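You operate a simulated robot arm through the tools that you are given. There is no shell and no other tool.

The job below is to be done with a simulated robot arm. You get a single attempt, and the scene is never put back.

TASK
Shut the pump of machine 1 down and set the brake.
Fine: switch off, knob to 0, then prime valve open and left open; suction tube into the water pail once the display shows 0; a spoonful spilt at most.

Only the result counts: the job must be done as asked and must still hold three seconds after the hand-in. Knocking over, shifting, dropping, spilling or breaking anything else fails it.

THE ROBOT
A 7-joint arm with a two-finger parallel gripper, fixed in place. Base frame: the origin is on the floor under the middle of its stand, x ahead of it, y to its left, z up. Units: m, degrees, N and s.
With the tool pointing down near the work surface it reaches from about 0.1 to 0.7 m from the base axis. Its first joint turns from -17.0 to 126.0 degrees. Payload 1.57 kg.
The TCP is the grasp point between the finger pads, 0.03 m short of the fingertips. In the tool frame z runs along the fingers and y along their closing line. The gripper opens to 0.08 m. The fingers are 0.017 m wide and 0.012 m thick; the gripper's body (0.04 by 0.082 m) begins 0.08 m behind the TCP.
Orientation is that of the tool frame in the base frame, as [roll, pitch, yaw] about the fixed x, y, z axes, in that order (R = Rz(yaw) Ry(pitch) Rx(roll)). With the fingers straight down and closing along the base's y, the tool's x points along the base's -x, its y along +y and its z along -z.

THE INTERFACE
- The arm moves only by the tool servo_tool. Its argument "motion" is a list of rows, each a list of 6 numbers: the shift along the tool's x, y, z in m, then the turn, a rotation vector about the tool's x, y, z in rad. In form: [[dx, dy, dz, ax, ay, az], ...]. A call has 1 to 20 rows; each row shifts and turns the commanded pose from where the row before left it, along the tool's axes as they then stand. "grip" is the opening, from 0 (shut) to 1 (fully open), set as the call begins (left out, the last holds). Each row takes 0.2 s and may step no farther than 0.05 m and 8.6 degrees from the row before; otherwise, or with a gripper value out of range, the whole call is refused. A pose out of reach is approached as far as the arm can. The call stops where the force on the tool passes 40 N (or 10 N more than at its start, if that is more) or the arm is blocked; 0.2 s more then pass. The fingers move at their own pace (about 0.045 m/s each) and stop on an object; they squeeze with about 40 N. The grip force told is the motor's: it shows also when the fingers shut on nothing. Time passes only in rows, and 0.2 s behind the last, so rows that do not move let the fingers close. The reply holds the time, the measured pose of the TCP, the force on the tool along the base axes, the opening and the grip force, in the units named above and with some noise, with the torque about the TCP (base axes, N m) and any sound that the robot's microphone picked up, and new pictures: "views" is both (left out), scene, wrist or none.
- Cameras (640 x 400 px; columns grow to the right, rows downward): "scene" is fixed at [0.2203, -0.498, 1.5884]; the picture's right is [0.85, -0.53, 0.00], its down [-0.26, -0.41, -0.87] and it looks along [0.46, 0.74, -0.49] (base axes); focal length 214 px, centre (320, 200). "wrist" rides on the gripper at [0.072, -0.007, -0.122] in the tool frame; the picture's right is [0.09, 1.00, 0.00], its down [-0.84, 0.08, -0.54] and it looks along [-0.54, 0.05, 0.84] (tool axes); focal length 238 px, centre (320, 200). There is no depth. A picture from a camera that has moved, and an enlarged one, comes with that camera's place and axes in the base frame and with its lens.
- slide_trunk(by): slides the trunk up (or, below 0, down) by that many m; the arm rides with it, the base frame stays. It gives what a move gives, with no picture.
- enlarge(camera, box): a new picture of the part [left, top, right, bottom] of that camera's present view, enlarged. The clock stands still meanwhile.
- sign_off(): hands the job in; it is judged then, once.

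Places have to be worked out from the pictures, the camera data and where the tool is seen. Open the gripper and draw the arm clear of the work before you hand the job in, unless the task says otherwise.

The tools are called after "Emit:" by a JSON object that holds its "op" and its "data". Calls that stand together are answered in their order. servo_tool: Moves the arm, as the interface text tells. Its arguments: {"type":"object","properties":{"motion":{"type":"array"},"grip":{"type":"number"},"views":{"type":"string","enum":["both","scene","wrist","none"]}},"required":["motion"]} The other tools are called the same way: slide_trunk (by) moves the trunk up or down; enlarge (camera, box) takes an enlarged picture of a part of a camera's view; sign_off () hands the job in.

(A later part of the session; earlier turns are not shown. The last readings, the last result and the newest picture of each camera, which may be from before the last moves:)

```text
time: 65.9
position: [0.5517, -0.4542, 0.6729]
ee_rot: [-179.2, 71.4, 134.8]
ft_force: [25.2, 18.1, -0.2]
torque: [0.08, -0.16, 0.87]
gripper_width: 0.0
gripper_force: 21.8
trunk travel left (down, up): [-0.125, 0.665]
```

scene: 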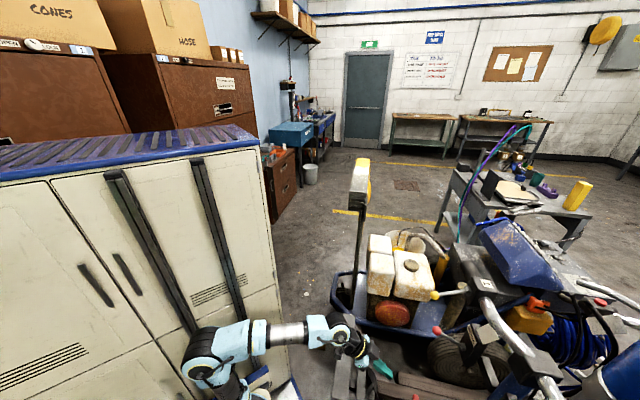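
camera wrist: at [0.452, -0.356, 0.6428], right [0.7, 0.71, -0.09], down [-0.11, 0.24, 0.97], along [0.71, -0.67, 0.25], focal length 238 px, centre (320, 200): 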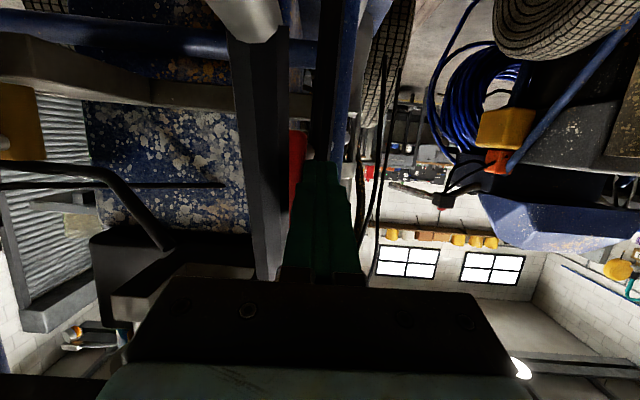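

31 N means the valve lever is on its stop, fully open. I retrace the path: sideways away from the lever, then straight up. After that I'll go and read the display.

Emit:
{"op": "servo_tool", "data": {"motion": [[0, 0.02, 0, 0, 0, 0], [0, 0.025, 0, 0, 0, 0], [0, 0.025, 0, 0, 0, 0], [-0.0332, 0, -0.0112, 0, 0, 0], [-0.0332, 0, -0.0112, 0, 0, 0], [-0.0332, 0, -0.0112, 0, 0, 0]], "views": "wrist"}}

Emit:
{"op": "enlarge", "data": {"camera": "wrist", "box": [120, 40, 360, 190]}}

Emit:
{"op": "enlarge", "data": {"camera": "wrist", "box": [0, 300, 160, 400]}}

```text
time: 67.3
position: [0.6013, -0.4094, 0.7757]
ee_rot: [-179.7, 71.5, 134.0]
ft_force: [0.9, -0.3, -0.6]
torque: [0.0, 0.03, 0.03]
gripper_width: 0.0002
gripper_force: 21.6
trunk travel left (down, up): [-0.125, 0.665]
camera wrist: at [0.5007, -0.3122, 0.7457], right [0.7, 0.71, -0.09], down [-0.11, 0.23, 0.97], along [0.7, -0.67, 0.25], focal length 238 px, centre (320, 200)
```

wrist: 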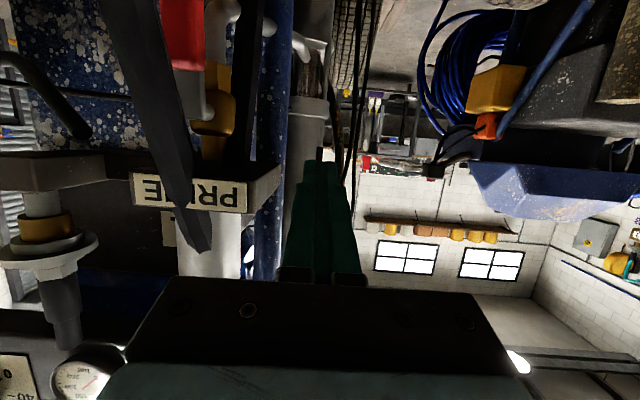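

```text
2.67 times, centred on (240, 115) of wrist
camera zoom: at [0.5007, -0.3122, 0.7457], right [0.7, 0.71, -0.09], down [-0.11, 0.23, 0.97], along [0.7, -0.67, 0.25], focal length 636 px, centre (533, 427)
```

zoom: 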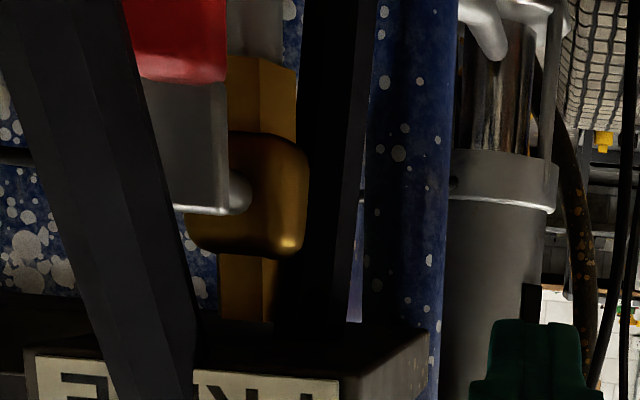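

```text
4.00 times, centred on (80, 350) of wrist
camera zoom: at [0.5007, -0.3122, 0.7457], right [0.7, 0.71, -0.09], down [-0.11, 0.23, 0.97], along [0.7, -0.67, 0.25], focal length 953 px, centre (1280, -400)
```

zoom: 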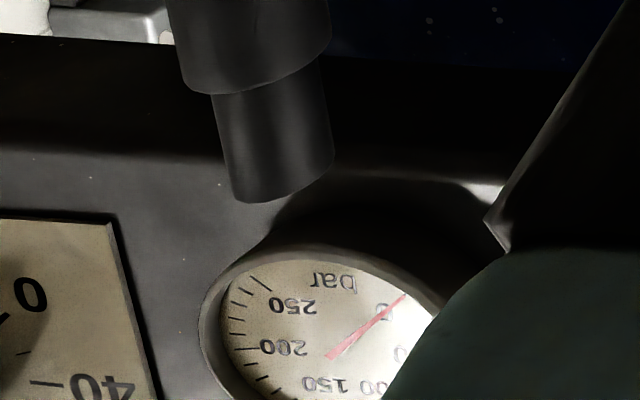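

The handle hangs vertical and the gauge needle has fallen to 0. I'll back away and up, then raise the trunk, to read the display and look at the brake.

Emit:
{"op": "servo_tool", "data": {"motion": [[-0.0284, 0, -0.0096, 0, 0, 0], [-0.0157, 0, -0.0475, 0, 0, 0], [-0.0157, 0, -0.0475, 0, 0, 0], [-0.0157, 0, -0.0475, 0, 0, 0]], "views": "none"}}

Emit:
{"op": "slide_trunk", "data": {"by": 0.2}}

Emit:
{"op": "servo_tool", "data": {"motion": [[0, 0, 0, 0, 0, 0]], "views": "both"}}

```text
time: 68.3
position: [0.5766, -0.3251, 0.8833]
ee_rot: [-179.4, 71.5, 133.9]
ft_force: [-0.5, 0.6, -0.2]
torque: [0.03, 0.04, -0.01]
gripper_width: 0.0001
gripper_force: 21.2
out of reach, approached as far as the arm can: row 3, 4
trunk travel left (down, up): [-0.125, 0.665]
```

```text
time: 70.4
position: [0.5781, -0.3251, 1.0832]
ee_rot: [-179.6, 71.5, 134.0]
ft_force: [-0.1, 0.1, 0.2]
torque: [-0.02, 0.04, 0.0]
gripper_width: 0.0
gripper_force: 21.0
trunk travel left (down, up): [-0.325, 0.465]
```

```text
time: 70.8
position: [0.5766, -0.3241, 1.0836]
ee_rot: [-179.5, 71.5, 134.0]
ft_force: [0.8, 0.5, 0.2]
torque: [-0.02, 0.03, 0.0]
gripper_width: 0.0
gripper_force: 20.9
trunk travel left (down, up): [-0.325, 0.465]
camera wrist: at [0.4769, -0.2278, 1.0524], right [0.7, 0.71, -0.09], down [-0.11, 0.24, 0.97], along [0.7, -0.67, 0.25], focal length 238 px, centre (320, 200)
```

scene: 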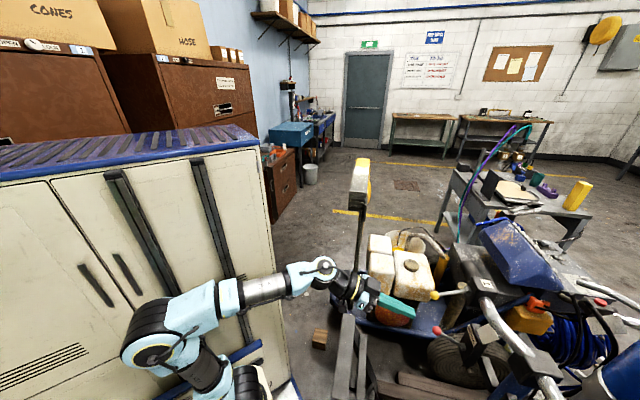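
wrist: 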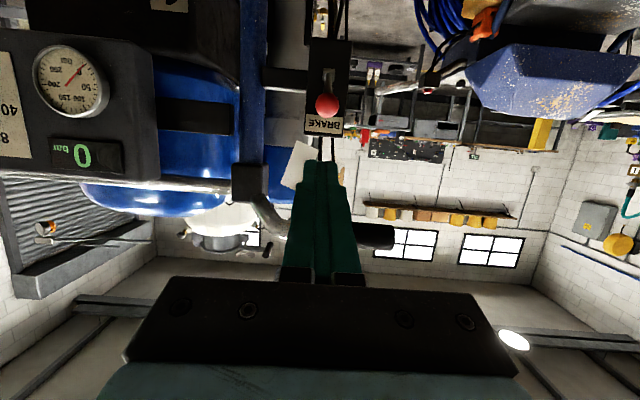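

The display reads 0 bar. The brake lever is right ahead of the fingers, so I'll enlarge it to see the ball, pivot and any marking.

Emit:
{"op": "enlarge", "data": {"camera": "wrist", "box": [280, 30, 376, 90]}}

Emit:
{"op": "enlarge", "data": {"camera": "wrist", "box": [270, 80, 398, 160]}}

Emit:
{"op": "enlarge", "data": {"camera": "wrist", "box": [20, 30, 148, 190]}}

```text
6.67 times, centred on (328, 60) of wrist
camera zoom: at [0.4769, -0.2278, 1.0524], right [0.7, 0.71, -0.09], down [-0.11, 0.24, 0.97], along [0.7, -0.67, 0.25], focal length 1589 px, centre (267, 1133)
```

zoom: 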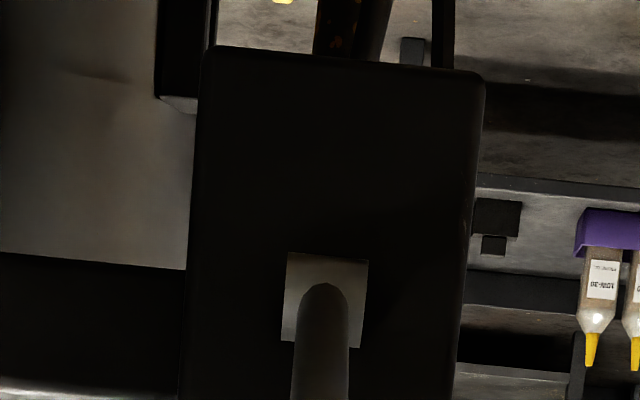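

```text
5.00 times, centred on (334, 120) of wrist
camera zoom: at [0.4769, -0.2278, 1.0524], right [0.7, 0.71, -0.09], down [-0.11, 0.24, 0.97], along [0.7, -0.67, 0.25], focal length 1192 px, centre (250, 600)
```

zoom: 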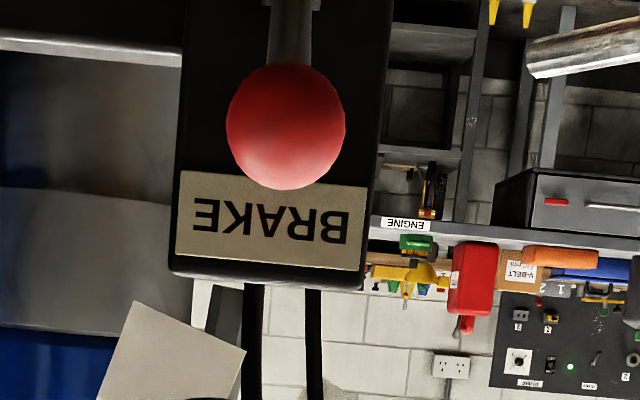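

```text
2.50 times, centred on (84, 110) of wrist
camera zoom: at [0.4769, -0.2278, 1.0524], right [0.7, 0.71, -0.09], down [-0.11, 0.24, 0.97], along [0.7, -0.67, 0.25], focal length 596 px, centre (910, 425)
```

zoom: 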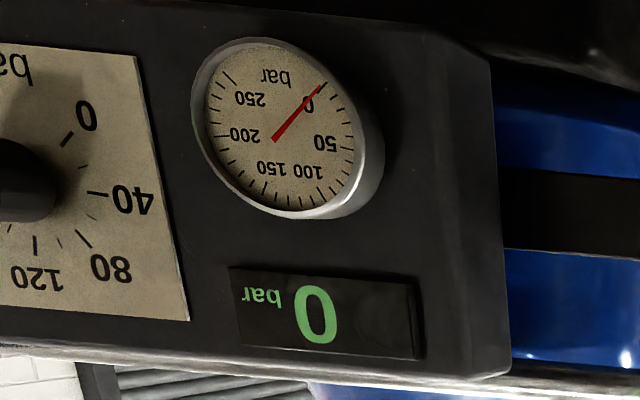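

The display reads 0 bar. The brake lever pivots at about (0.698, -0.439, 0.979), and its ball at (0.641, -0.385, 1.024) points up toward the BRAKE plate, so it's released. I bring the closed fingers just above the ball, under the yellow lever.

Emit:
{"op": "servo_tool", "data": {"motion": [[-0.0008, 0.002, 0.0378, 0, 0, 0], [-0.0008, 0.002, 0.0378, 0, 0, 0]], "views": "wrist"}}

Emit:
{"op": "enlarge", "data": {"camera": "wrist", "box": [240, 60, 400, 160]}}

```text
time: 71.4
position: [0.6293, -0.3732, 1.0613]
ee_rot: [-179.6, 71.6, 134.1]
ft_force: [-0.3, 0.9, 0.5]
torque: [-0.02, 0.02, 0.02]
gripper_width: 0.0
gripper_force: 21.3
trunk travel left (down, up): [-0.325, 0.465]
camera wrist: at [0.5287, -0.2766, 1.0312], right [0.7, 0.71, -0.09], down [-0.11, 0.24, 0.96], along [0.7, -0.67, 0.25], focal length 238 px, centre (320, 200)
```

wrist: 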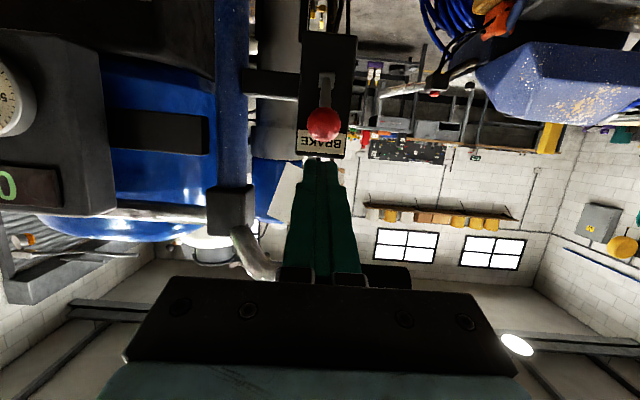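

```text
4.00 times, centred on (320, 110) of wrist
camera zoom: at [0.5287, -0.2766, 1.0312], right [0.7, 0.71, -0.09], down [-0.11, 0.24, 0.96], along [0.7, -0.67, 0.25], focal length 953 px, centre (320, 560)
```

zoom: 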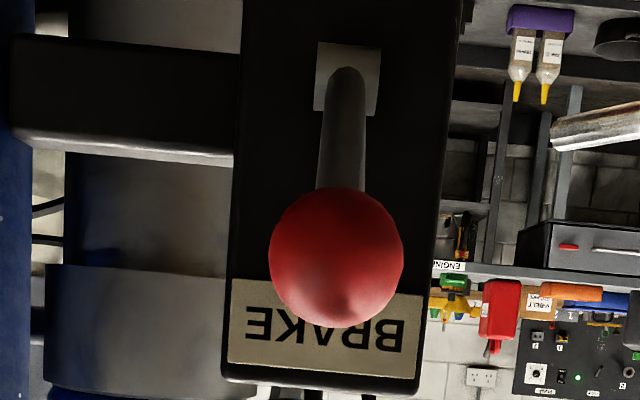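

The ball is aligned with the fingers. I press down 7.5 cm in steps and check how the lever follows.

Emit:
{"op": "servo_tool", "data": {"motion": [[0.0119, 0.0005, 0.004, 0, 0, 0], [0.0119, 0.0005, 0.004, 0, 0, 0], [0.0119, 0, 0.004, 0, 0, 0], [0.0119, 0, 0.004, 0, 0, 0], [0.0119, 0, 0.004, 0, 0, 0], [0.0119, 0, 0.004, 0, 0, 0]], "views": "wrist"}}

Emit:
{"op": "enlarge", "data": {"camera": "wrist", "box": [240, 60, 400, 160]}}

```text
time: 72.8
position: [0.6307, -0.3749, 0.9855]
ee_rot: [-179.7, 71.5, 134.0]
ft_force: [-0.2, 0.0, -0.7]
torque: [0.0, -0.01, -0.01]
gripper_width: 0.0
gripper_force: 21.4
trunk travel left (down, up): [-0.325, 0.465]
camera wrist: at [0.5301, -0.278, 0.954], right [0.7, 0.71, -0.09], down [-0.11, 0.24, 0.97], along [0.7, -0.67, 0.25], focal length 238 px, centre (320, 200)
```

wrist: 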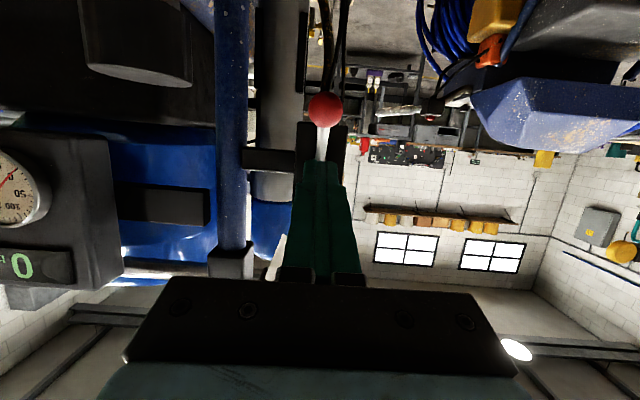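

```text
4.00 times, centred on (320, 110) of wrist
camera zoom: at [0.5301, -0.278, 0.954], right [0.7, 0.71, -0.09], down [-0.11, 0.24, 0.97], along [0.7, -0.67, 0.25], focal length 953 px, centre (320, 560)
```

zoom: 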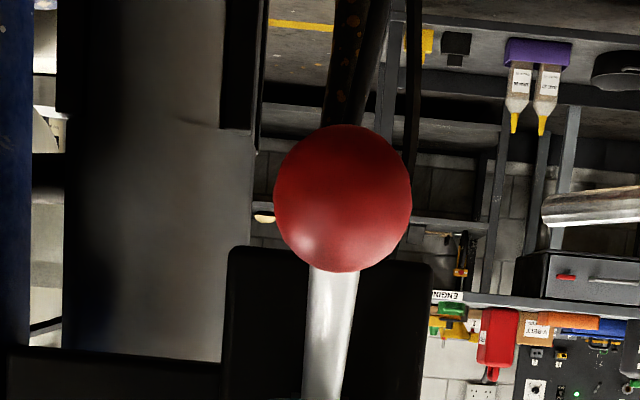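

The lever has snapped past centre and its ball is now at z ≈ 0.936, a mirror of where it was. I press a little further to make sure it's on its stop.

Emit:
{"op": "servo_tool", "data": {"motion": [[0.0095, 0, 0.0032, 0, 0, 0], [0.0095, 0, 0.0032, 0, 0, 0], [0.0057, 0, 0.0019, 0, 0, 0]], "views": "wrist"}}

Emit:
{"op": "enlarge", "data": {"camera": "wrist", "box": [240, 60, 400, 160]}}

```text
time: 73.6
position: [0.6304, -0.3755, 0.9639]
ee_rot: [-179.5, 72.0, 133.8]
ft_force: [11.3, -8.4, 19.8]
torque: [-0.51, -0.56, 0.05]
gripper_width: 0.0
gripper_force: 21.7
trunk travel left (down, up): [-0.325, 0.465]
camera wrist: at [0.5295, -0.2783, 0.9325], right [0.7, 0.71, -0.09], down [-0.12, 0.24, 0.96], along [0.7, -0.67, 0.25], focal length 238 px, centre (320, 200)
```

wrist: 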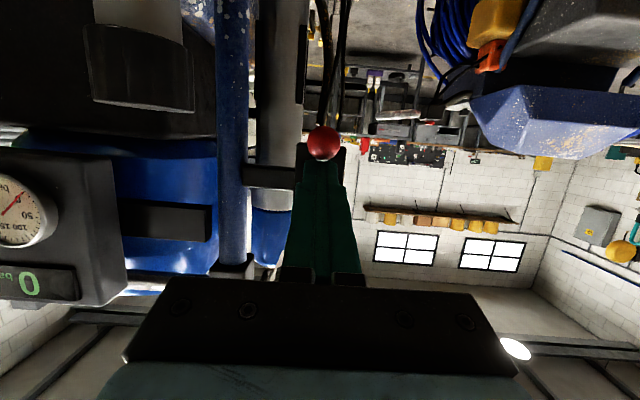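

```text
4.00 times, centred on (320, 110) of wrist
camera zoom: at [0.5295, -0.2783, 0.9325], right [0.7, 0.71, -0.09], down [-0.12, 0.24, 0.96], along [0.7, -0.67, 0.25], focal length 953 px, centre (320, 560)
```

zoom: 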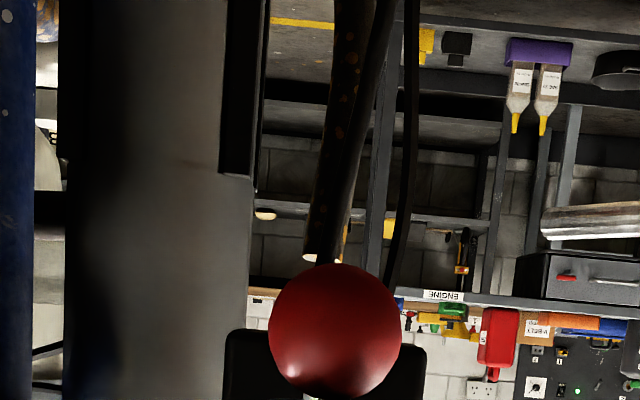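

The brake lever is firmly on its lower stop. I lift off and back away toward the robot.

Emit:
{"op": "servo_tool", "data": {"motion": [[-0.019, 0, -0.0064, 0, 0, 0], [0, 0, -0.04, 0, 0, 0], [0, 0, -0.04, 0, 0, 0]], "views": "both"}}

Emit:
{"op": "enlarge", "data": {"camera": "wrist", "box": [240, 0, 400, 100]}}

```text
time: 74.4
position: [0.5777, -0.3173, 1.0049]
ee_rot: [-179.3, 71.4, 134.1]
ft_force: [0.1, -0.5, -0.6]
torque: [0.04, -0.03, 0.0]
gripper_width: 0.0002
gripper_force: 21.6
trunk travel left (down, up): [-0.325, 0.465]
camera wrist: at [0.4773, -0.2201, 0.974], right [0.7, 0.71, -0.09], down [-0.11, 0.24, 0.97], along [0.7, -0.67, 0.24], focal length 238 px, centre (320, 200)
```

scene: 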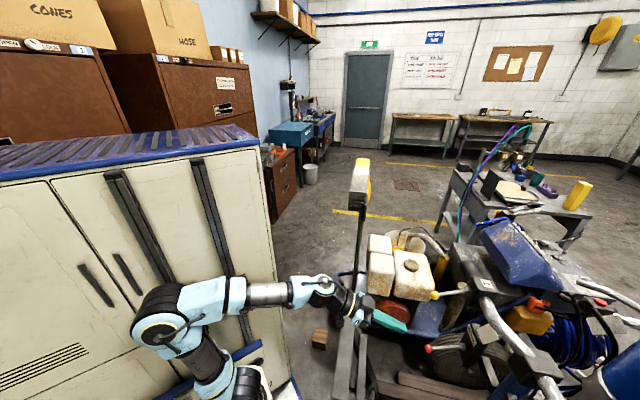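
wrist: 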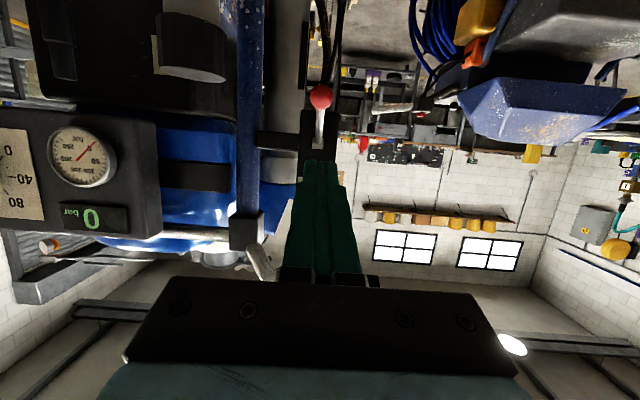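

```text
4.00 times, centred on (320, 50) of wrist
camera zoom: at [0.4773, -0.2201, 0.974], right [0.7, 0.71, -0.09], down [-0.11, 0.24, 0.97], along [0.7, -0.67, 0.24], focal length 953 px, centre (320, 800)
```

zoom: 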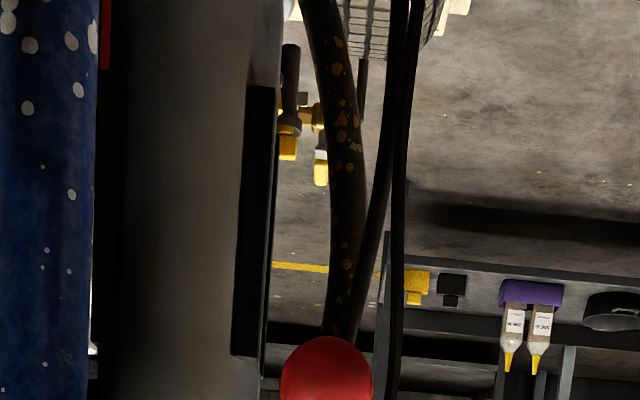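

The brake lever stays down. Now the suction tube: I tilt the hand to point straight down, so the camera looks down at the pails, hose and tube.

Emit:
{"op": "servo_tool", "data": {"motion": [[0, 0, 0, 0, 0.15, 0], [0, 0, 0, 0, 0.15, 0], [0, 0, 0, 0, 0.15, 0], [0, 0, 0, 0, 0.15, 0], [0, 0, 0, 0, 0.15, 0], [0, 0, 0, 0, 0.15, 0], [0, 0, 0, 0, 0.15, 0], [0, 0, 0, 0, 0.15, 0], [0, -0.04, 0, 0, 0, 0], [0, -0.04, 0, 0, 0, 0]], "views": "both"}}

Emit:
{"op": "enlarge", "data": {"camera": "wrist", "box": [160, 40, 400, 190]}}

Emit:
{"op": "enlarge", "data": {"camera": "wrist", "box": [0, 0, 240, 150]}}

```text
time: 76.6
position: [0.5229, -0.3736, 1.0062]
ee_rot: [-179.9, 2.7, 133.7]
ft_force: [1.5, -0.2, 0.1]
torque: [-0.01, -0.01, 0.02]
gripper_width: 0.0002
gripper_force: 21.5
trunk travel left (down, up): [-0.325, 0.465]
camera wrist: at [0.464, -0.3193, 1.1238], right [0.66, 0.75, -0.01], down [0.62, -0.53, 0.58], along [0.43, -0.39, -0.81], focal length 238 px, centre (320, 200)
```

scene: 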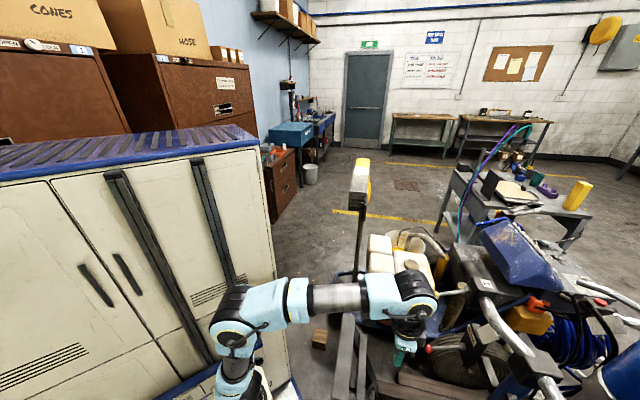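
wrist: 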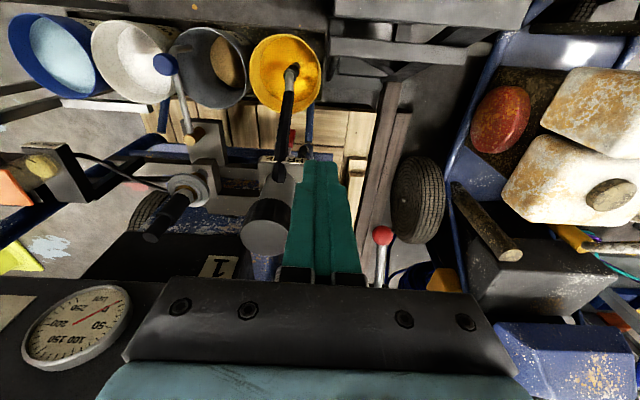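

```text
2.67 times, centred on (280, 115) of wrist
camera zoom: at [0.464, -0.3193, 1.1238], right [0.66, 0.75, -0.01], down [0.62, -0.53, 0.58], along [0.43, -0.39, -0.81], focal length 636 px, centre (427, 427)
```

zoom: 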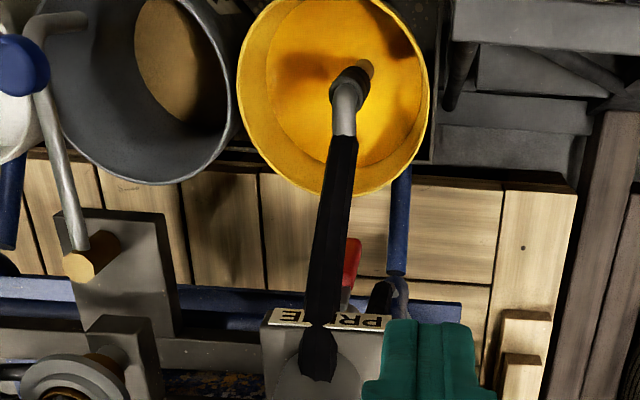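

```text
2.67 times, centred on (120, 75) of wrist
camera zoom: at [0.464, -0.3193, 1.1238], right [0.66, 0.75, -0.01], down [0.62, -0.53, 0.58], along [0.43, -0.39, -0.81], focal length 636 px, centre (853, 533)
```

zoom: 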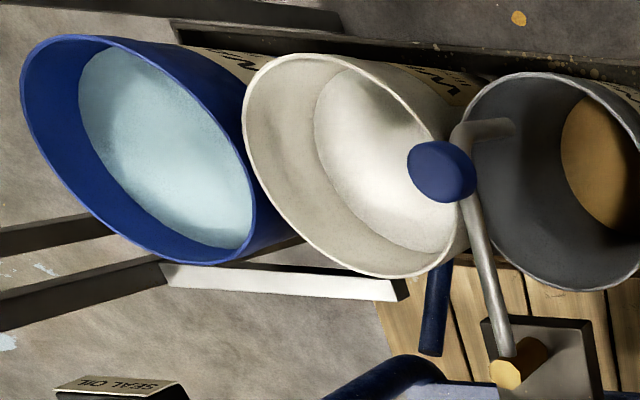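

The waste pail has received the released paint, so the prime line drains there as it should. The suction tube stands vertically in the yellow pail. Its elbow is at about (0.485, -0.434, 0.562) with a black sleeve from z 0.535 down to 0.46, just above the rim at 0.44. I'll go lower for a close look at the tube and its surroundings.

Emit:
{"op": "servo_tool", "data": {"motion": [[0.0048, -0.0077, 0.0398, 0, 0, 0], [0.0048, -0.0077, 0.0398, 0, 0, 0], [0.0048, -0.0077, 0.0398, 0, 0, 0], [0.0048, -0.0077, 0.0398, 0, 0, 0], [0, 0, 0.02, 0, -0.13, 0]], "views": "both"}}

Emit:
{"op": "enlarge", "data": {"camera": "wrist", "box": [200, 0, 360, 100]}}

Emit:
{"op": "enlarge", "data": {"camera": "wrist", "box": [320, 0, 560, 150]}}

Emit:
{"op": "enlarge", "data": {"camera": "wrist", "box": [40, 0, 280, 150]}}

```text
time: 77.8
position: [0.488, -0.3875, 0.8267]
ee_rot: [-179.8, 10.3, 133.6]
ft_force: [0.5, -0.6, -0.2]
torque: [0.0, -0.02, -0.01]
gripper_width: 0.0
gripper_force: 21.2
trunk travel left (down, up): [-0.325, 0.465]
camera wrist: at [0.4198, -0.3229, 0.9323], right [0.66, 0.75, -0.02], down [0.56, -0.47, 0.68], along [0.5, -0.46, -0.73], focal length 238 px, centre (320, 200)
```

scene: 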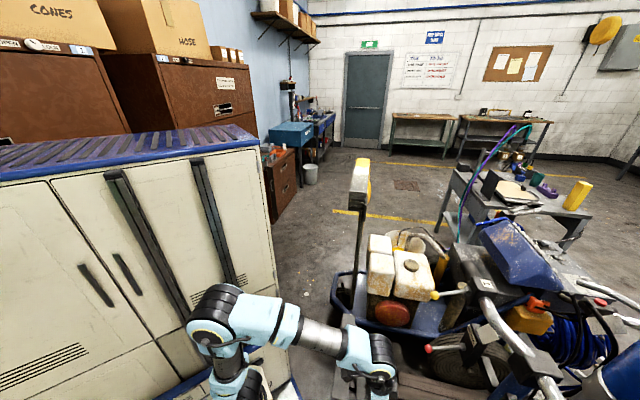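
wrist: 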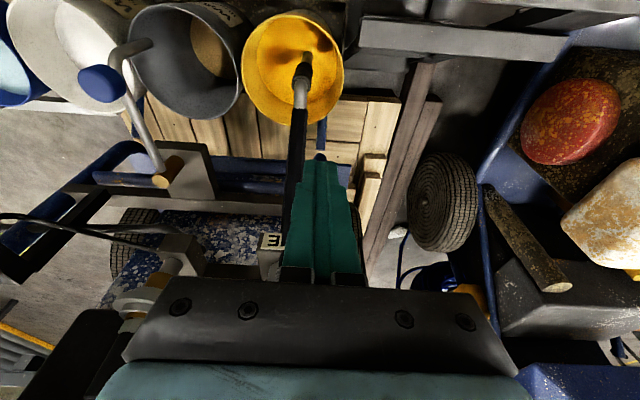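

```text
4.00 times, centred on (280, 50) of wrist
camera zoom: at [0.4198, -0.3229, 0.9323], right [0.66, 0.75, -0.02], down [0.56, -0.47, 0.68], along [0.5, -0.46, -0.73], focal length 953 px, centre (480, 800)
```

zoom: 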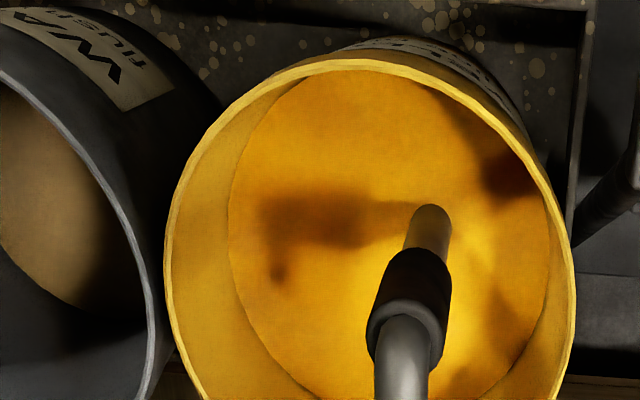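

```text
2.67 times, centred on (440, 75) of wrist
camera zoom: at [0.4198, -0.3229, 0.9323], right [0.66, 0.75, -0.02], down [0.56, -0.47, 0.68], along [0.5, -0.46, -0.73], focal length 636 px, centre (0, 533)
```

zoom: 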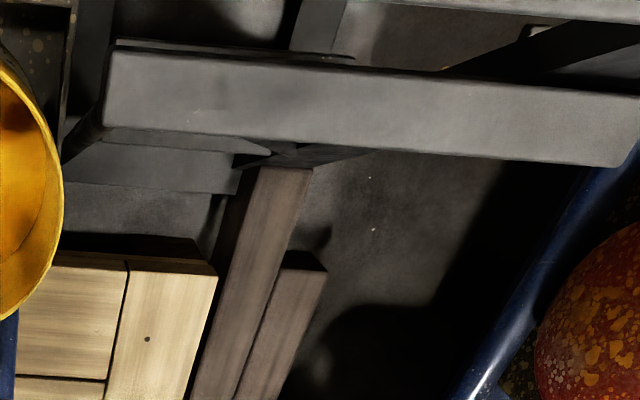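

```text
2.67 times, centred on (160, 75) of wrist
camera zoom: at [0.4198, -0.3229, 0.9323], right [0.66, 0.75, -0.02], down [0.56, -0.47, 0.68], along [0.5, -0.46, -0.73], focal length 636 px, centre (747, 533)
```

zoom: 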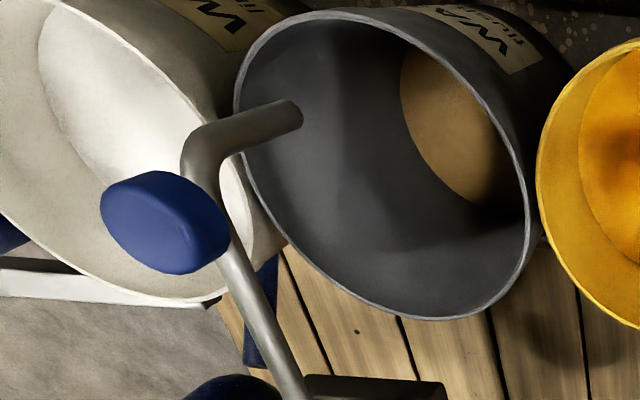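

I need the tube's position more precisely. I'll shift 9 cm sideways at this height for a proper baseline and re-measure the sleeve.

Emit:
{"op": "servo_tool", "data": {"motion": [[0, -0.045, 0, 0, 0, 0], [0, -0.045, 0, 0, 0, 0]], "views": "wrist"}}

Emit:
{"op": "enlarge", "data": {"camera": "wrist", "box": [300, 10, 460, 110]}}

```text
time: 78.4
position: [0.4212, -0.4492, 0.8248]
ee_rot: [-180.0, 10.4, 133.5]
ft_force: [-0.7, -0.3, 0.6]
torque: [0.02, -0.02, 0.02]
gripper_width: 0.0
gripper_force: 21.3
trunk travel left (down, up): [-0.325, 0.465]
camera wrist: at [0.3528, -0.3841, 0.9317], right [0.66, 0.75, -0.02], down [0.56, -0.47, 0.68], along [0.5, -0.46, -0.73], focal length 238 px, centre (320, 200)
```

wrist: 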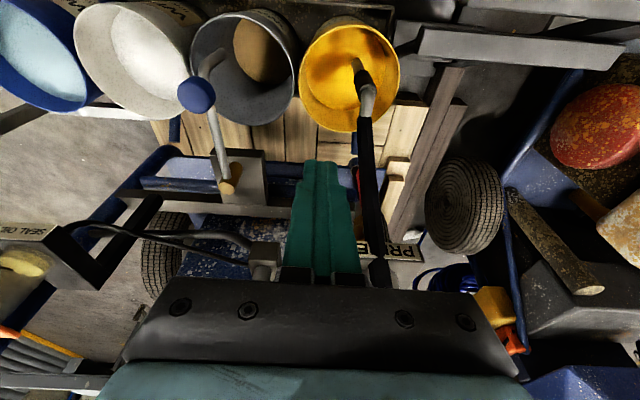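

```text
4.00 times, centred on (380, 60) of wrist
camera zoom: at [0.3528, -0.3841, 0.9317], right [0.66, 0.75, -0.02], down [0.56, -0.47, 0.68], along [0.5, -0.46, -0.73], focal length 953 px, centre (80, 760)
```

zoom: 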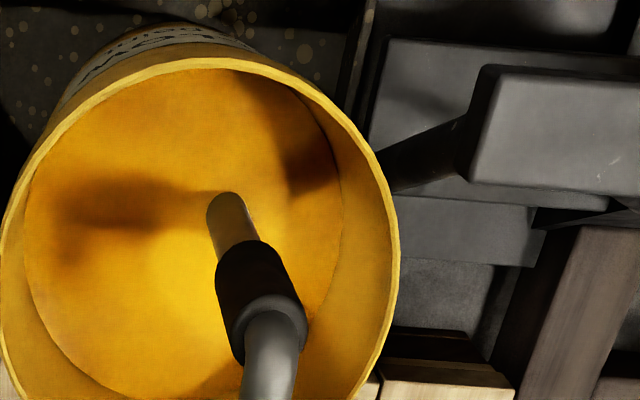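

The lateral baseline gives good agreement. The tube is vertical at (0.478, -0.415), with its black sleeve from z ≈ 0.515 to 0.586 and the pail rim at about 0.50. I open the gripper, tilt to about 35° and move over the tube, high enough to stay clear. The hose leans away toward the machine.

Emit:
{"op": "servo_tool", "data": {"motion": [[0, 0, 0, 0, -0.15, 0], [0, 0, 0, 0, -0.15, 0], [0, 0, 0, 0, -0.13, 0], [-0.013, 0.0324, -0.0062, 0, 0, 0], [-0.013, 0.0324, -0.0062, 0, 0, 0]], "grip": 1, "views": "wrist"}}

Emit:
{"op": "slide_trunk", "data": {"by": -0.15}}

Emit:
{"op": "servo_tool", "data": {"motion": [[0, 0, 0, 0, 0, 0]], "views": "both"}}

```text
time: 79.6
position: [0.482, -0.4145, 0.8523]
ee_rot: [-179.8, 34.9, 133.6]
ft_force: [-0.6, 0.2, -0.7]
torque: [-0.01, -0.02, 0.03]
gripper_width: 0.0801
gripper_force: 0.1
trunk travel left (down, up): [-0.325, 0.465]
camera wrist: at [0.3888, -0.3246, 0.9099], right [0.67, 0.74, -0.06], down [0.32, -0.22, 0.92], along [0.67, -0.64, -0.38], focal length 238 px, centre (320, 200)
```

wrist: 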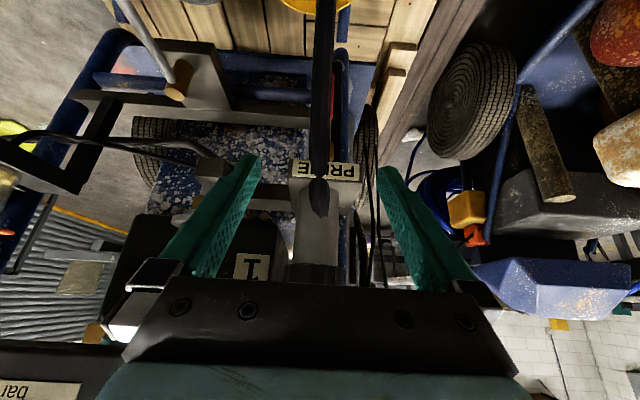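

```text
time: 81.4
position: [0.4828, -0.4145, 0.7028]
ee_rot: [-179.7, 34.8, 133.6]
ft_force: [-0.1, 0.1, 0.9]
torque: [0.0, 0.03, 0.01]
gripper_width: 0.0799
gripper_force: 0.1
trunk travel left (down, up): [-0.175, 0.615]
```

```text
time: 81.8
position: [0.4821, -0.414, 0.7021]
ee_rot: [-179.7, 34.9, 133.6]
ft_force: [-0.4, -0.3, -0.2]
torque: [-0.01, 0.0, -0.03]
gripper_width: 0.0802
gripper_force: 0.0
trunk travel left (down, up): [-0.175, 0.615]
camera wrist: at [0.3887, -0.3245, 0.7599], right [0.67, 0.74, -0.06], down [0.32, -0.22, 0.92], along [0.67, -0.64, -0.38], focal length 238 px, centre (320, 200)
```

scene: 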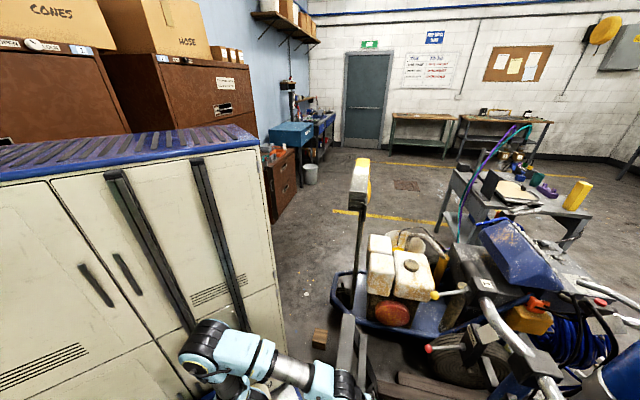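
wrist: 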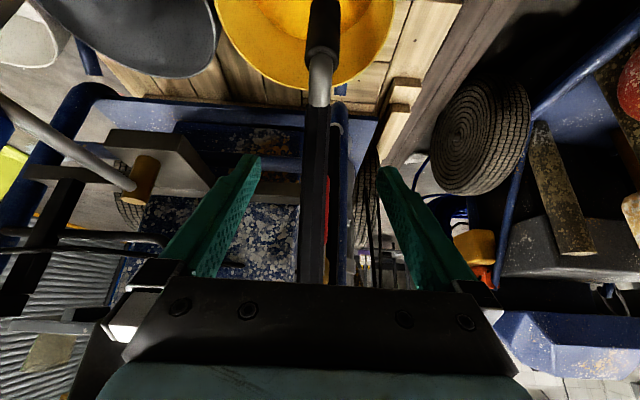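

The tube and hose are centred between the open fingers. I'll enlarge to check the sleeve's position relative to the fingertips.

Emit:
{"op": "enlarge", "data": {"camera": "wrist", "box": [240, 0, 400, 100]}}

```text
4.00 times, centred on (320, 50) of wrist
camera zoom: at [0.3887, -0.3245, 0.7599], right [0.67, 0.74, -0.06], down [0.32, -0.22, 0.92], along [0.67, -0.64, -0.38], focal length 953 px, centre (320, 800)
```

zoom: 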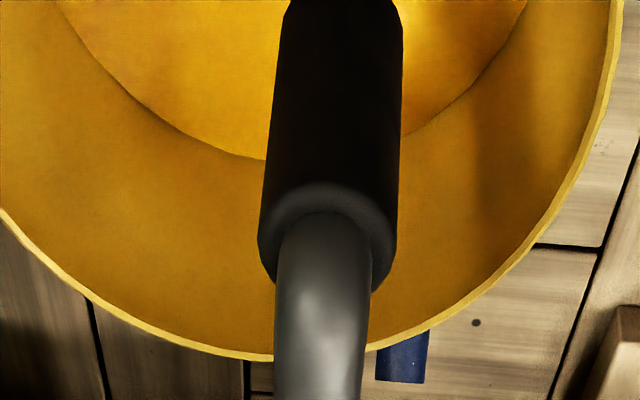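

The sleeve top triangulates to (0.478, -0.416, 0.593), which agrees. I lower the open gripper 11 cm around the sleeve and check before the last bit.

Emit:
{"op": "servo_tool", "data": {"motion": [[0.0215, -0.0012, 0.0299, 0, 0, 0], [0.0215, -0.0012, 0.0299, 0, 0, 0], [0.0215, -0.0012, 0.0299, 0, 0, 0]], "views": "wrist"}}

Emit:
{"op": "enlarge", "data": {"camera": "wrist", "box": [220, 60, 420, 185]}}

```text
time: 82.6
position: [0.4794, -0.4166, 0.5909]
ee_rot: [-179.9, 34.9, 133.6]
ft_force: [1.2, 0.5, -0.5]
torque: [-0.01, 0.0, 0.01]
gripper_width: 0.08
gripper_force: 0.1
trunk travel left (down, up): [-0.175, 0.615]
camera wrist: at [0.3851, -0.3265, 0.6486], right [0.67, 0.74, -0.05], down [0.32, -0.22, 0.92], along [0.67, -0.64, -0.38], focal length 238 px, centre (320, 200)
```

wrist: 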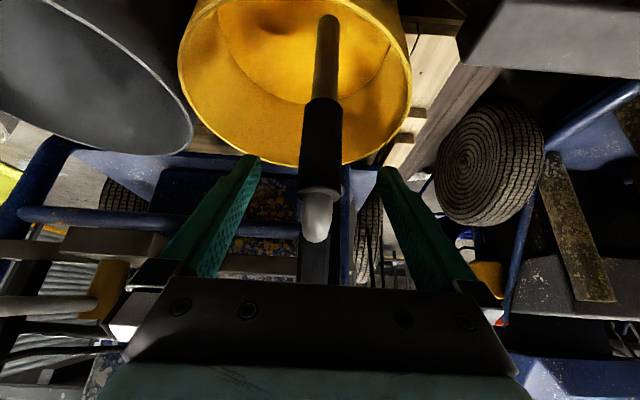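

```text
3.20 times, centred on (320, 122) of wrist
camera zoom: at [0.3851, -0.3265, 0.6486], right [0.67, 0.74, -0.05], down [0.32, -0.22, 0.92], along [0.67, -0.64, -0.38], focal length 763 px, centre (320, 448)
```

zoom: 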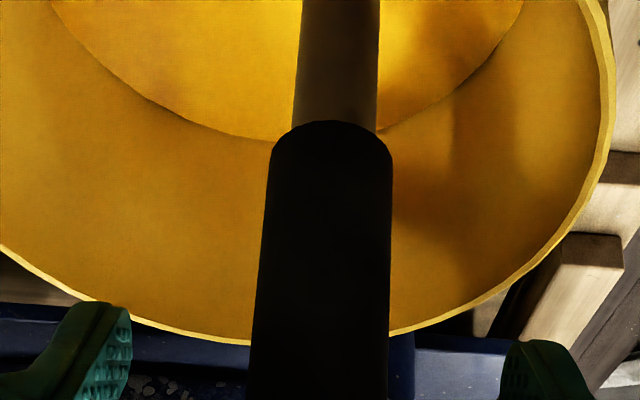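

The sleeve spans z 0.518–0.591 and sits centred between the fingers. I go down the last 3.5 cm and close the gripper on it.

Emit:
{"op": "servo_tool", "data": {"motion": [[0.02, 0, 0.0287, 0, 0, 0]], "views": "none"}}

Emit:
{"op": "servo_tool", "data": {"motion": [[0, 0, 0, 0, 0, 0], [0, 0, 0, 0, 0, 0], [0, 0, 0, 0, 0, 0], [0, 0, 0, 0, 0, 0], [0, 0, 0, 0, 0, 0]], "grip": 0, "views": "wrist"}}

Emit:
{"op": "enlarge", "data": {"camera": "wrist", "box": [220, 100, 420, 225]}}

```text
time: 83.0
position: [0.4797, -0.4154, 0.5571]
ee_rot: [-179.9, 34.8, 133.5]
ft_force: [0.0, -0.2, 0.1]
torque: [0.02, -0.04, 0.02]
gripper_width: 0.0803
gripper_force: 0.1
trunk travel left (down, up): [-0.175, 0.615]
```

```text
time: 84.2
position: [0.4794, -0.4179, 0.5572]
ee_rot: [-179.7, 34.9, 133.6]
ft_force: [-0.8, -0.8, -0.9]
torque: [-0.18, 0.16, 0.01]
gripper_width: 0.0269
gripper_force: 30.2
trunk travel left (down, up): [-0.175, 0.615]
camera wrist: at [0.3857, -0.3263, 0.615], right [0.67, 0.74, -0.06], down [0.32, -0.22, 0.92], along [0.67, -0.64, -0.38], focal length 238 px, centre (320, 200)
```

wrist: 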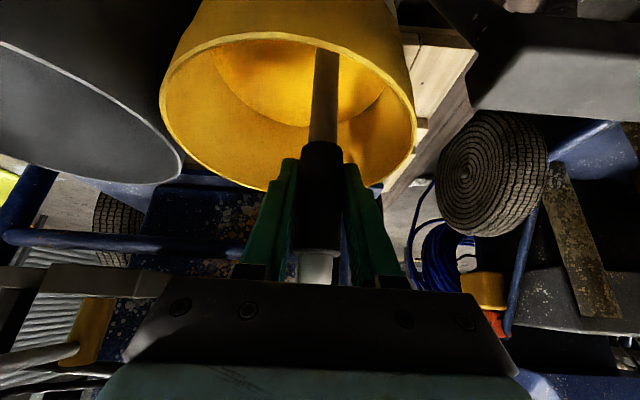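

```text
3.20 times, centred on (320, 162) of wrist
camera zoom: at [0.3857, -0.3263, 0.615], right [0.67, 0.74, -0.06], down [0.32, -0.22, 0.92], along [0.67, -0.64, -0.38], focal length 763 px, centre (320, 320)
```

zoom: 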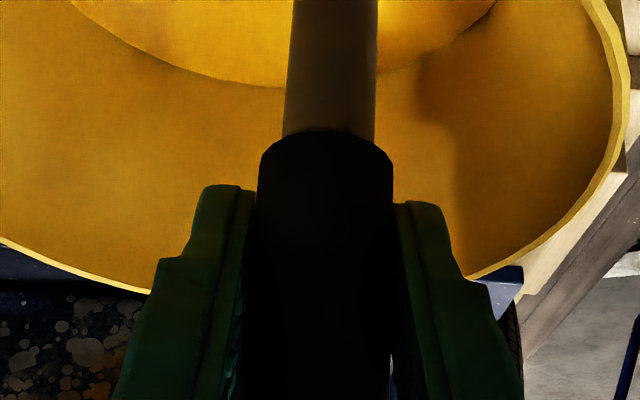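

The sleeve is gripped at 26.9 mm. I lift slowly, 6 cm first, watching the load and whether the tube follows.

Emit:
{"op": "servo_tool", "data": {"motion": [[-0.0114, 0, -0.0164, 0, 0, 0], [-0.0114, 0, -0.0164, 0, 0, 0], [-0.0114, 0, -0.0164, 0, 0, 0]], "views": "wrist"}}

```text
time: 85.0
position: [0.4788, -0.4153, 0.6162]
ee_rot: [-179.8, 34.8, 133.7]
ft_force: [0.2, -0.4, -5.3]
torque: [-0.01, 0.01, -0.02]
gripper_width: 0.0264
gripper_force: 37.5
trunk travel left (down, up): [-0.175, 0.615]
camera wrist: at [0.3858, -0.3249, 0.6744], right [0.67, 0.74, -0.06], down [0.32, -0.22, 0.92], along [0.67, -0.64, -0.38], focal length 238 px, centre (320, 200)
```

wrist: 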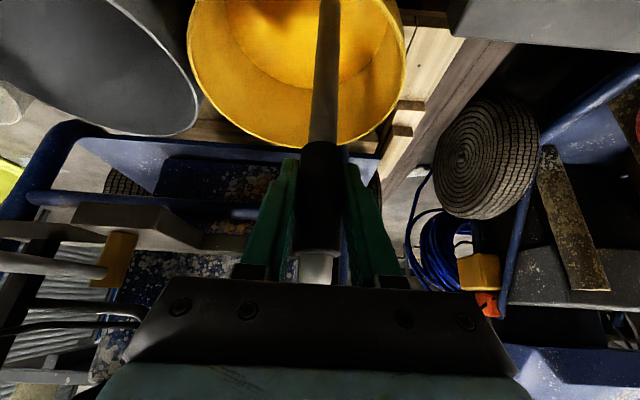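

The tube is lifting with a 5 N load. I continue slowly and watch for the tube's tip coming out of the paint.

Emit:
{"op": "servo_tool", "data": {"motion": [[-0.0114, 0, -0.0164, 0, 0, 0], [-0.0114, 0, -0.0164, 0, 0, 0], [-0.0114, 0, -0.0164, 0, 0, 0], [-0.0114, 0, -0.0164, 0, 0, 0], [-0.0114, 0, -0.0164, 0, 0, 0]], "views": "wrist"}}

Emit:
{"op": "enlarge", "data": {"camera": "wrist", "box": [220, 0, 420, 125]}}

```text
time: 86.2
position: [0.4782, -0.4162, 0.7176]
ee_rot: [-179.7, 34.9, 133.7]
ft_force: [-0.5, -1.1, -5.2]
torque: [0.02, -0.02, 0.02]
gripper_width: 0.0264
gripper_force: 37.7
trunk travel left (down, up): [-0.175, 0.615]
camera wrist: at [0.3838, -0.3252, 0.7752], right [0.67, 0.74, -0.06], down [0.32, -0.22, 0.92], along [0.67, -0.64, -0.38], focal length 238 px, centre (320, 200)
```

wrist: 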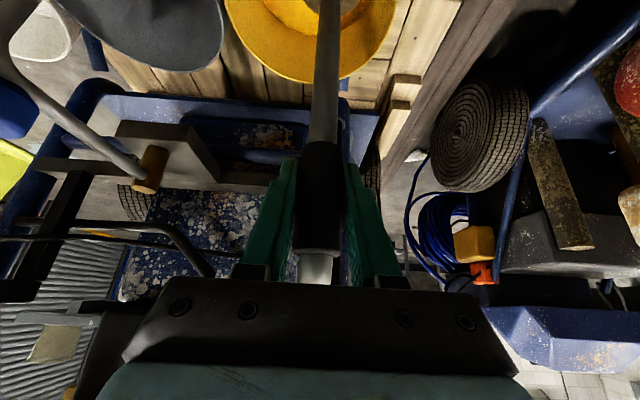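

```text
3.20 times, centred on (320, 62) of wrist
camera zoom: at [0.3838, -0.3252, 0.7752], right [0.67, 0.74, -0.06], down [0.32, -0.22, 0.92], along [0.67, -0.64, -0.38], focal length 763 px, centre (320, 640)
```

zoom: 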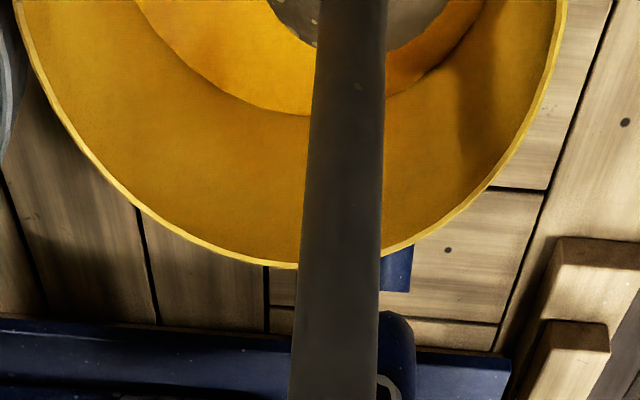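

A wide strainer at the tube's foot is just coming out of the paint, and it's still inside the pail. I raise it 3 cm more and wait a few seconds so that it drips back into the yellow pail.

Emit:
{"op": "servo_tool", "data": {"motion": [[-0.0086, 0, -0.0123, 0, 0, 0], [-0.0086, 0, -0.0123, 0, 0, 0], [0, 0, 0, 0, 0, 0], [0, 0, 0, 0, 0, 0], [0, 0, 0, 0, 0, 0], [0, 0, 0, 0, 0, 0], [0, 0, 0, 0, 0, 0], [0, 0, 0, 0, 0, 0]], "views": "both"}}

Emit:
{"op": "enlarge", "data": {"camera": "wrist", "box": [240, 0, 400, 100]}}

```text
time: 88.0
position: [0.4763, -0.4163, 0.7464]
ee_rot: [-179.7, 34.9, 133.7]
ft_force: [0.2, -0.6, -4.2]
torque: [-0.03, 0.02, 0.0]
gripper_width: 0.0266
gripper_force: 37.8
trunk travel left (down, up): [-0.175, 0.615]
camera wrist: at [0.3836, -0.3257, 0.8042], right [0.67, 0.74, -0.06], down [0.32, -0.22, 0.92], along [0.67, -0.64, -0.38], focal length 238 px, centre (320, 200)
```

scene: 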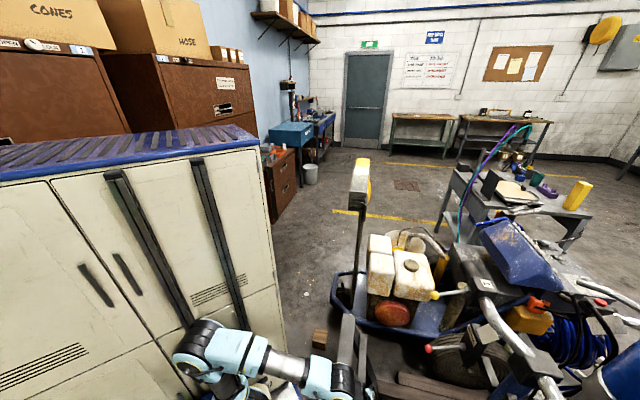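
wrist: 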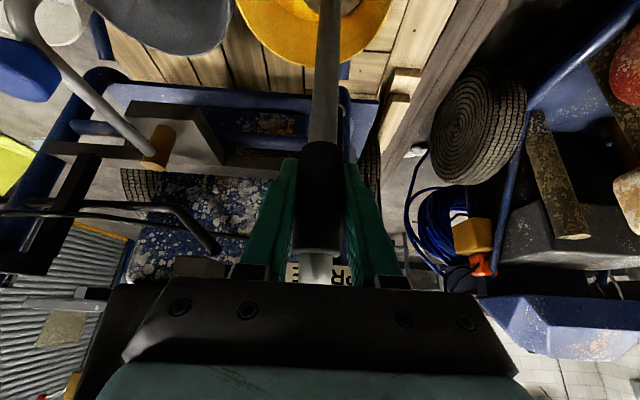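

```text
4.00 times, centred on (320, 50) of wrist
camera zoom: at [0.3836, -0.3257, 0.8042], right [0.67, 0.74, -0.06], down [0.32, -0.22, 0.92], along [0.67, -0.64, -0.38], focal length 953 px, centre (320, 800)
```

zoom: 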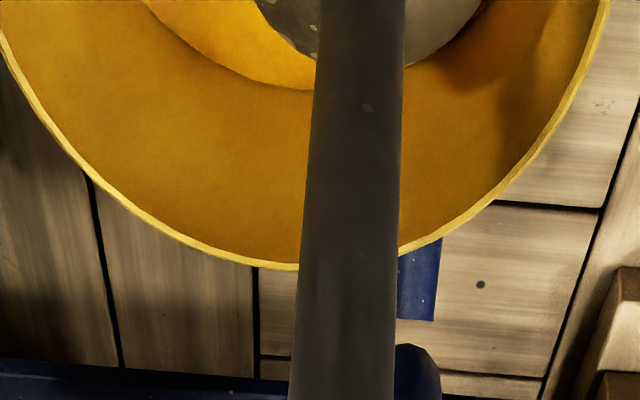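

The strainer is out of the paint but still within the pail mouth. I'll let it drain for about four more seconds.

Emit:
{"op": "servo_tool", "data": {"motion": [[0, 0, 0, 0, 0, 0], [0, 0, 0, 0, 0, 0], [0, 0, 0, 0, 0, 0], [0, 0, 0, 0, 0, 0], [0, 0, 0, 0, 0, 0], [0, 0, 0, 0, 0, 0], [0, 0, 0, 0, 0, 0], [0, 0, 0, 0, 0, 0], [0, 0, 0, 0, 0, 0], [0, 0, 0, 0, 0, 0], [0, 0, 0, 0, 0, 0], [0, 0, 0, 0, 0, 0], [0, 0, 0, 0, 0, 0], [0, 0, 0, 0, 0, 0], [0, 0, 0, 0, 0, 0], [0, 0, 0, 0, 0, 0], [0, 0, 0, 0, 0, 0], [0, 0, 0, 0, 0, 0], [0, 0, 0, 0, 0, 0], [0, 0, 0, 0, 0, 0]], "views": "wrist"}}

```text
time: 92.2
position: [0.4756, -0.417, 0.7463]
ee_rot: [-179.7, 34.9, 133.6]
ft_force: [0.4, -0.1, -5.5]
torque: [0.0, 0.02, 0.03]
gripper_width: 0.0266
gripper_force: 37.7
trunk travel left (down, up): [-0.175, 0.615]
camera wrist: at [0.3836, -0.3257, 0.8042], right [0.67, 0.74, -0.06], down [0.32, -0.22, 0.92], along [0.67, -0.64, -0.38], focal length 238 px, centre (320, 200)
```

wrist: 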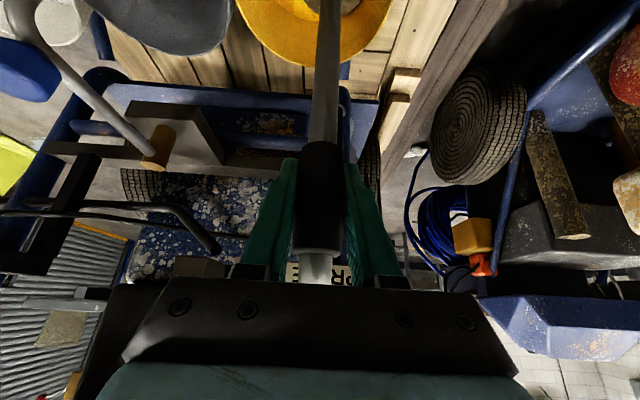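

The tube has drained. Now I lift it clear: raise the trunk by 0.2 m first, which keeps the arm posture, then check the tube and the hose.

Emit:
{"op": "slide_trunk", "data": {"by": 0.2}}

Emit:
{"op": "servo_tool", "data": {"motion": [[0, 0, 0, 0, 0, 0], [0, 0, 0, 0, 0, 0]], "views": "both"}}

Emit:
{"op": "enlarge", "data": {"camera": "wrist", "box": [160, 0, 480, 200]}}

```text
time: 94.4
position: [0.4771, -0.4167, 0.9466]
ee_rot: [-179.7, 34.9, 133.6]
ft_force: [-0.2, 0.0, -5.7]
torque: [0.03, -0.01, 0.0]
gripper_width: 0.0262
gripper_force: 37.2
trunk travel left (down, up): [-0.375, 0.415]
```

```text
time: 95.0
position: [0.4778, -0.4176, 0.9464]
ee_rot: [-179.8, 34.9, 133.6]
ft_force: [-0.2, -0.4, -5.0]
torque: [0.01, 0.01, 0.02]
gripper_width: 0.0265
gripper_force: 37.2
trunk travel left (down, up): [-0.375, 0.415]
camera wrist: at [0.3837, -0.3257, 1.0042], right [0.67, 0.74, -0.06], down [0.32, -0.22, 0.92], along [0.67, -0.64, -0.38], focal length 238 px, centre (320, 200)
```

scene: 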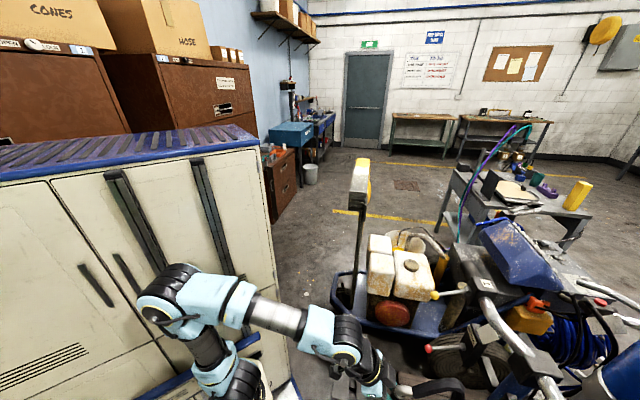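
wrist: 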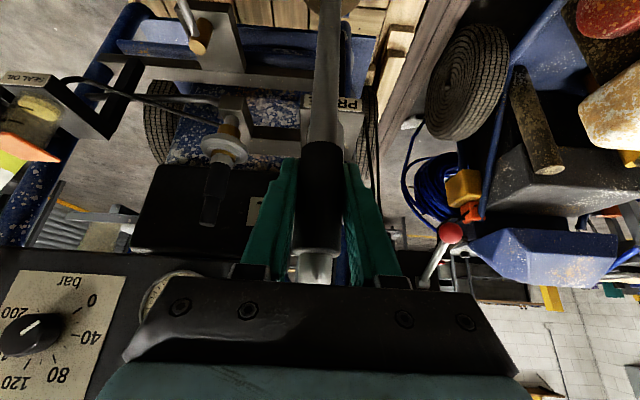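

```text
2.00 times, centred on (320, 100) of wrist
camera zoom: at [0.3837, -0.3257, 1.0042], right [0.67, 0.74, -0.06], down [0.32, -0.22, 0.92], along [0.67, -0.64, -0.38], focal length 477 px, centre (320, 400)
```

zoom: 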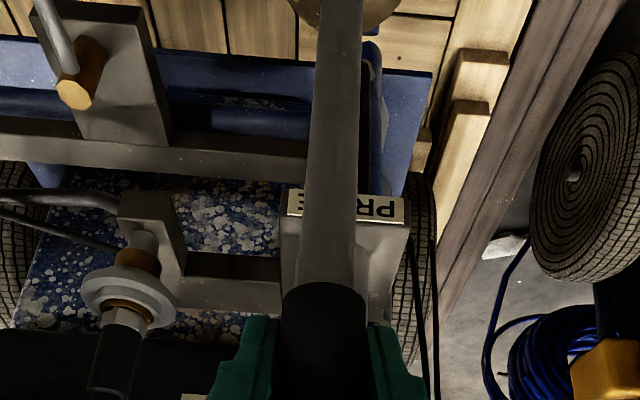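

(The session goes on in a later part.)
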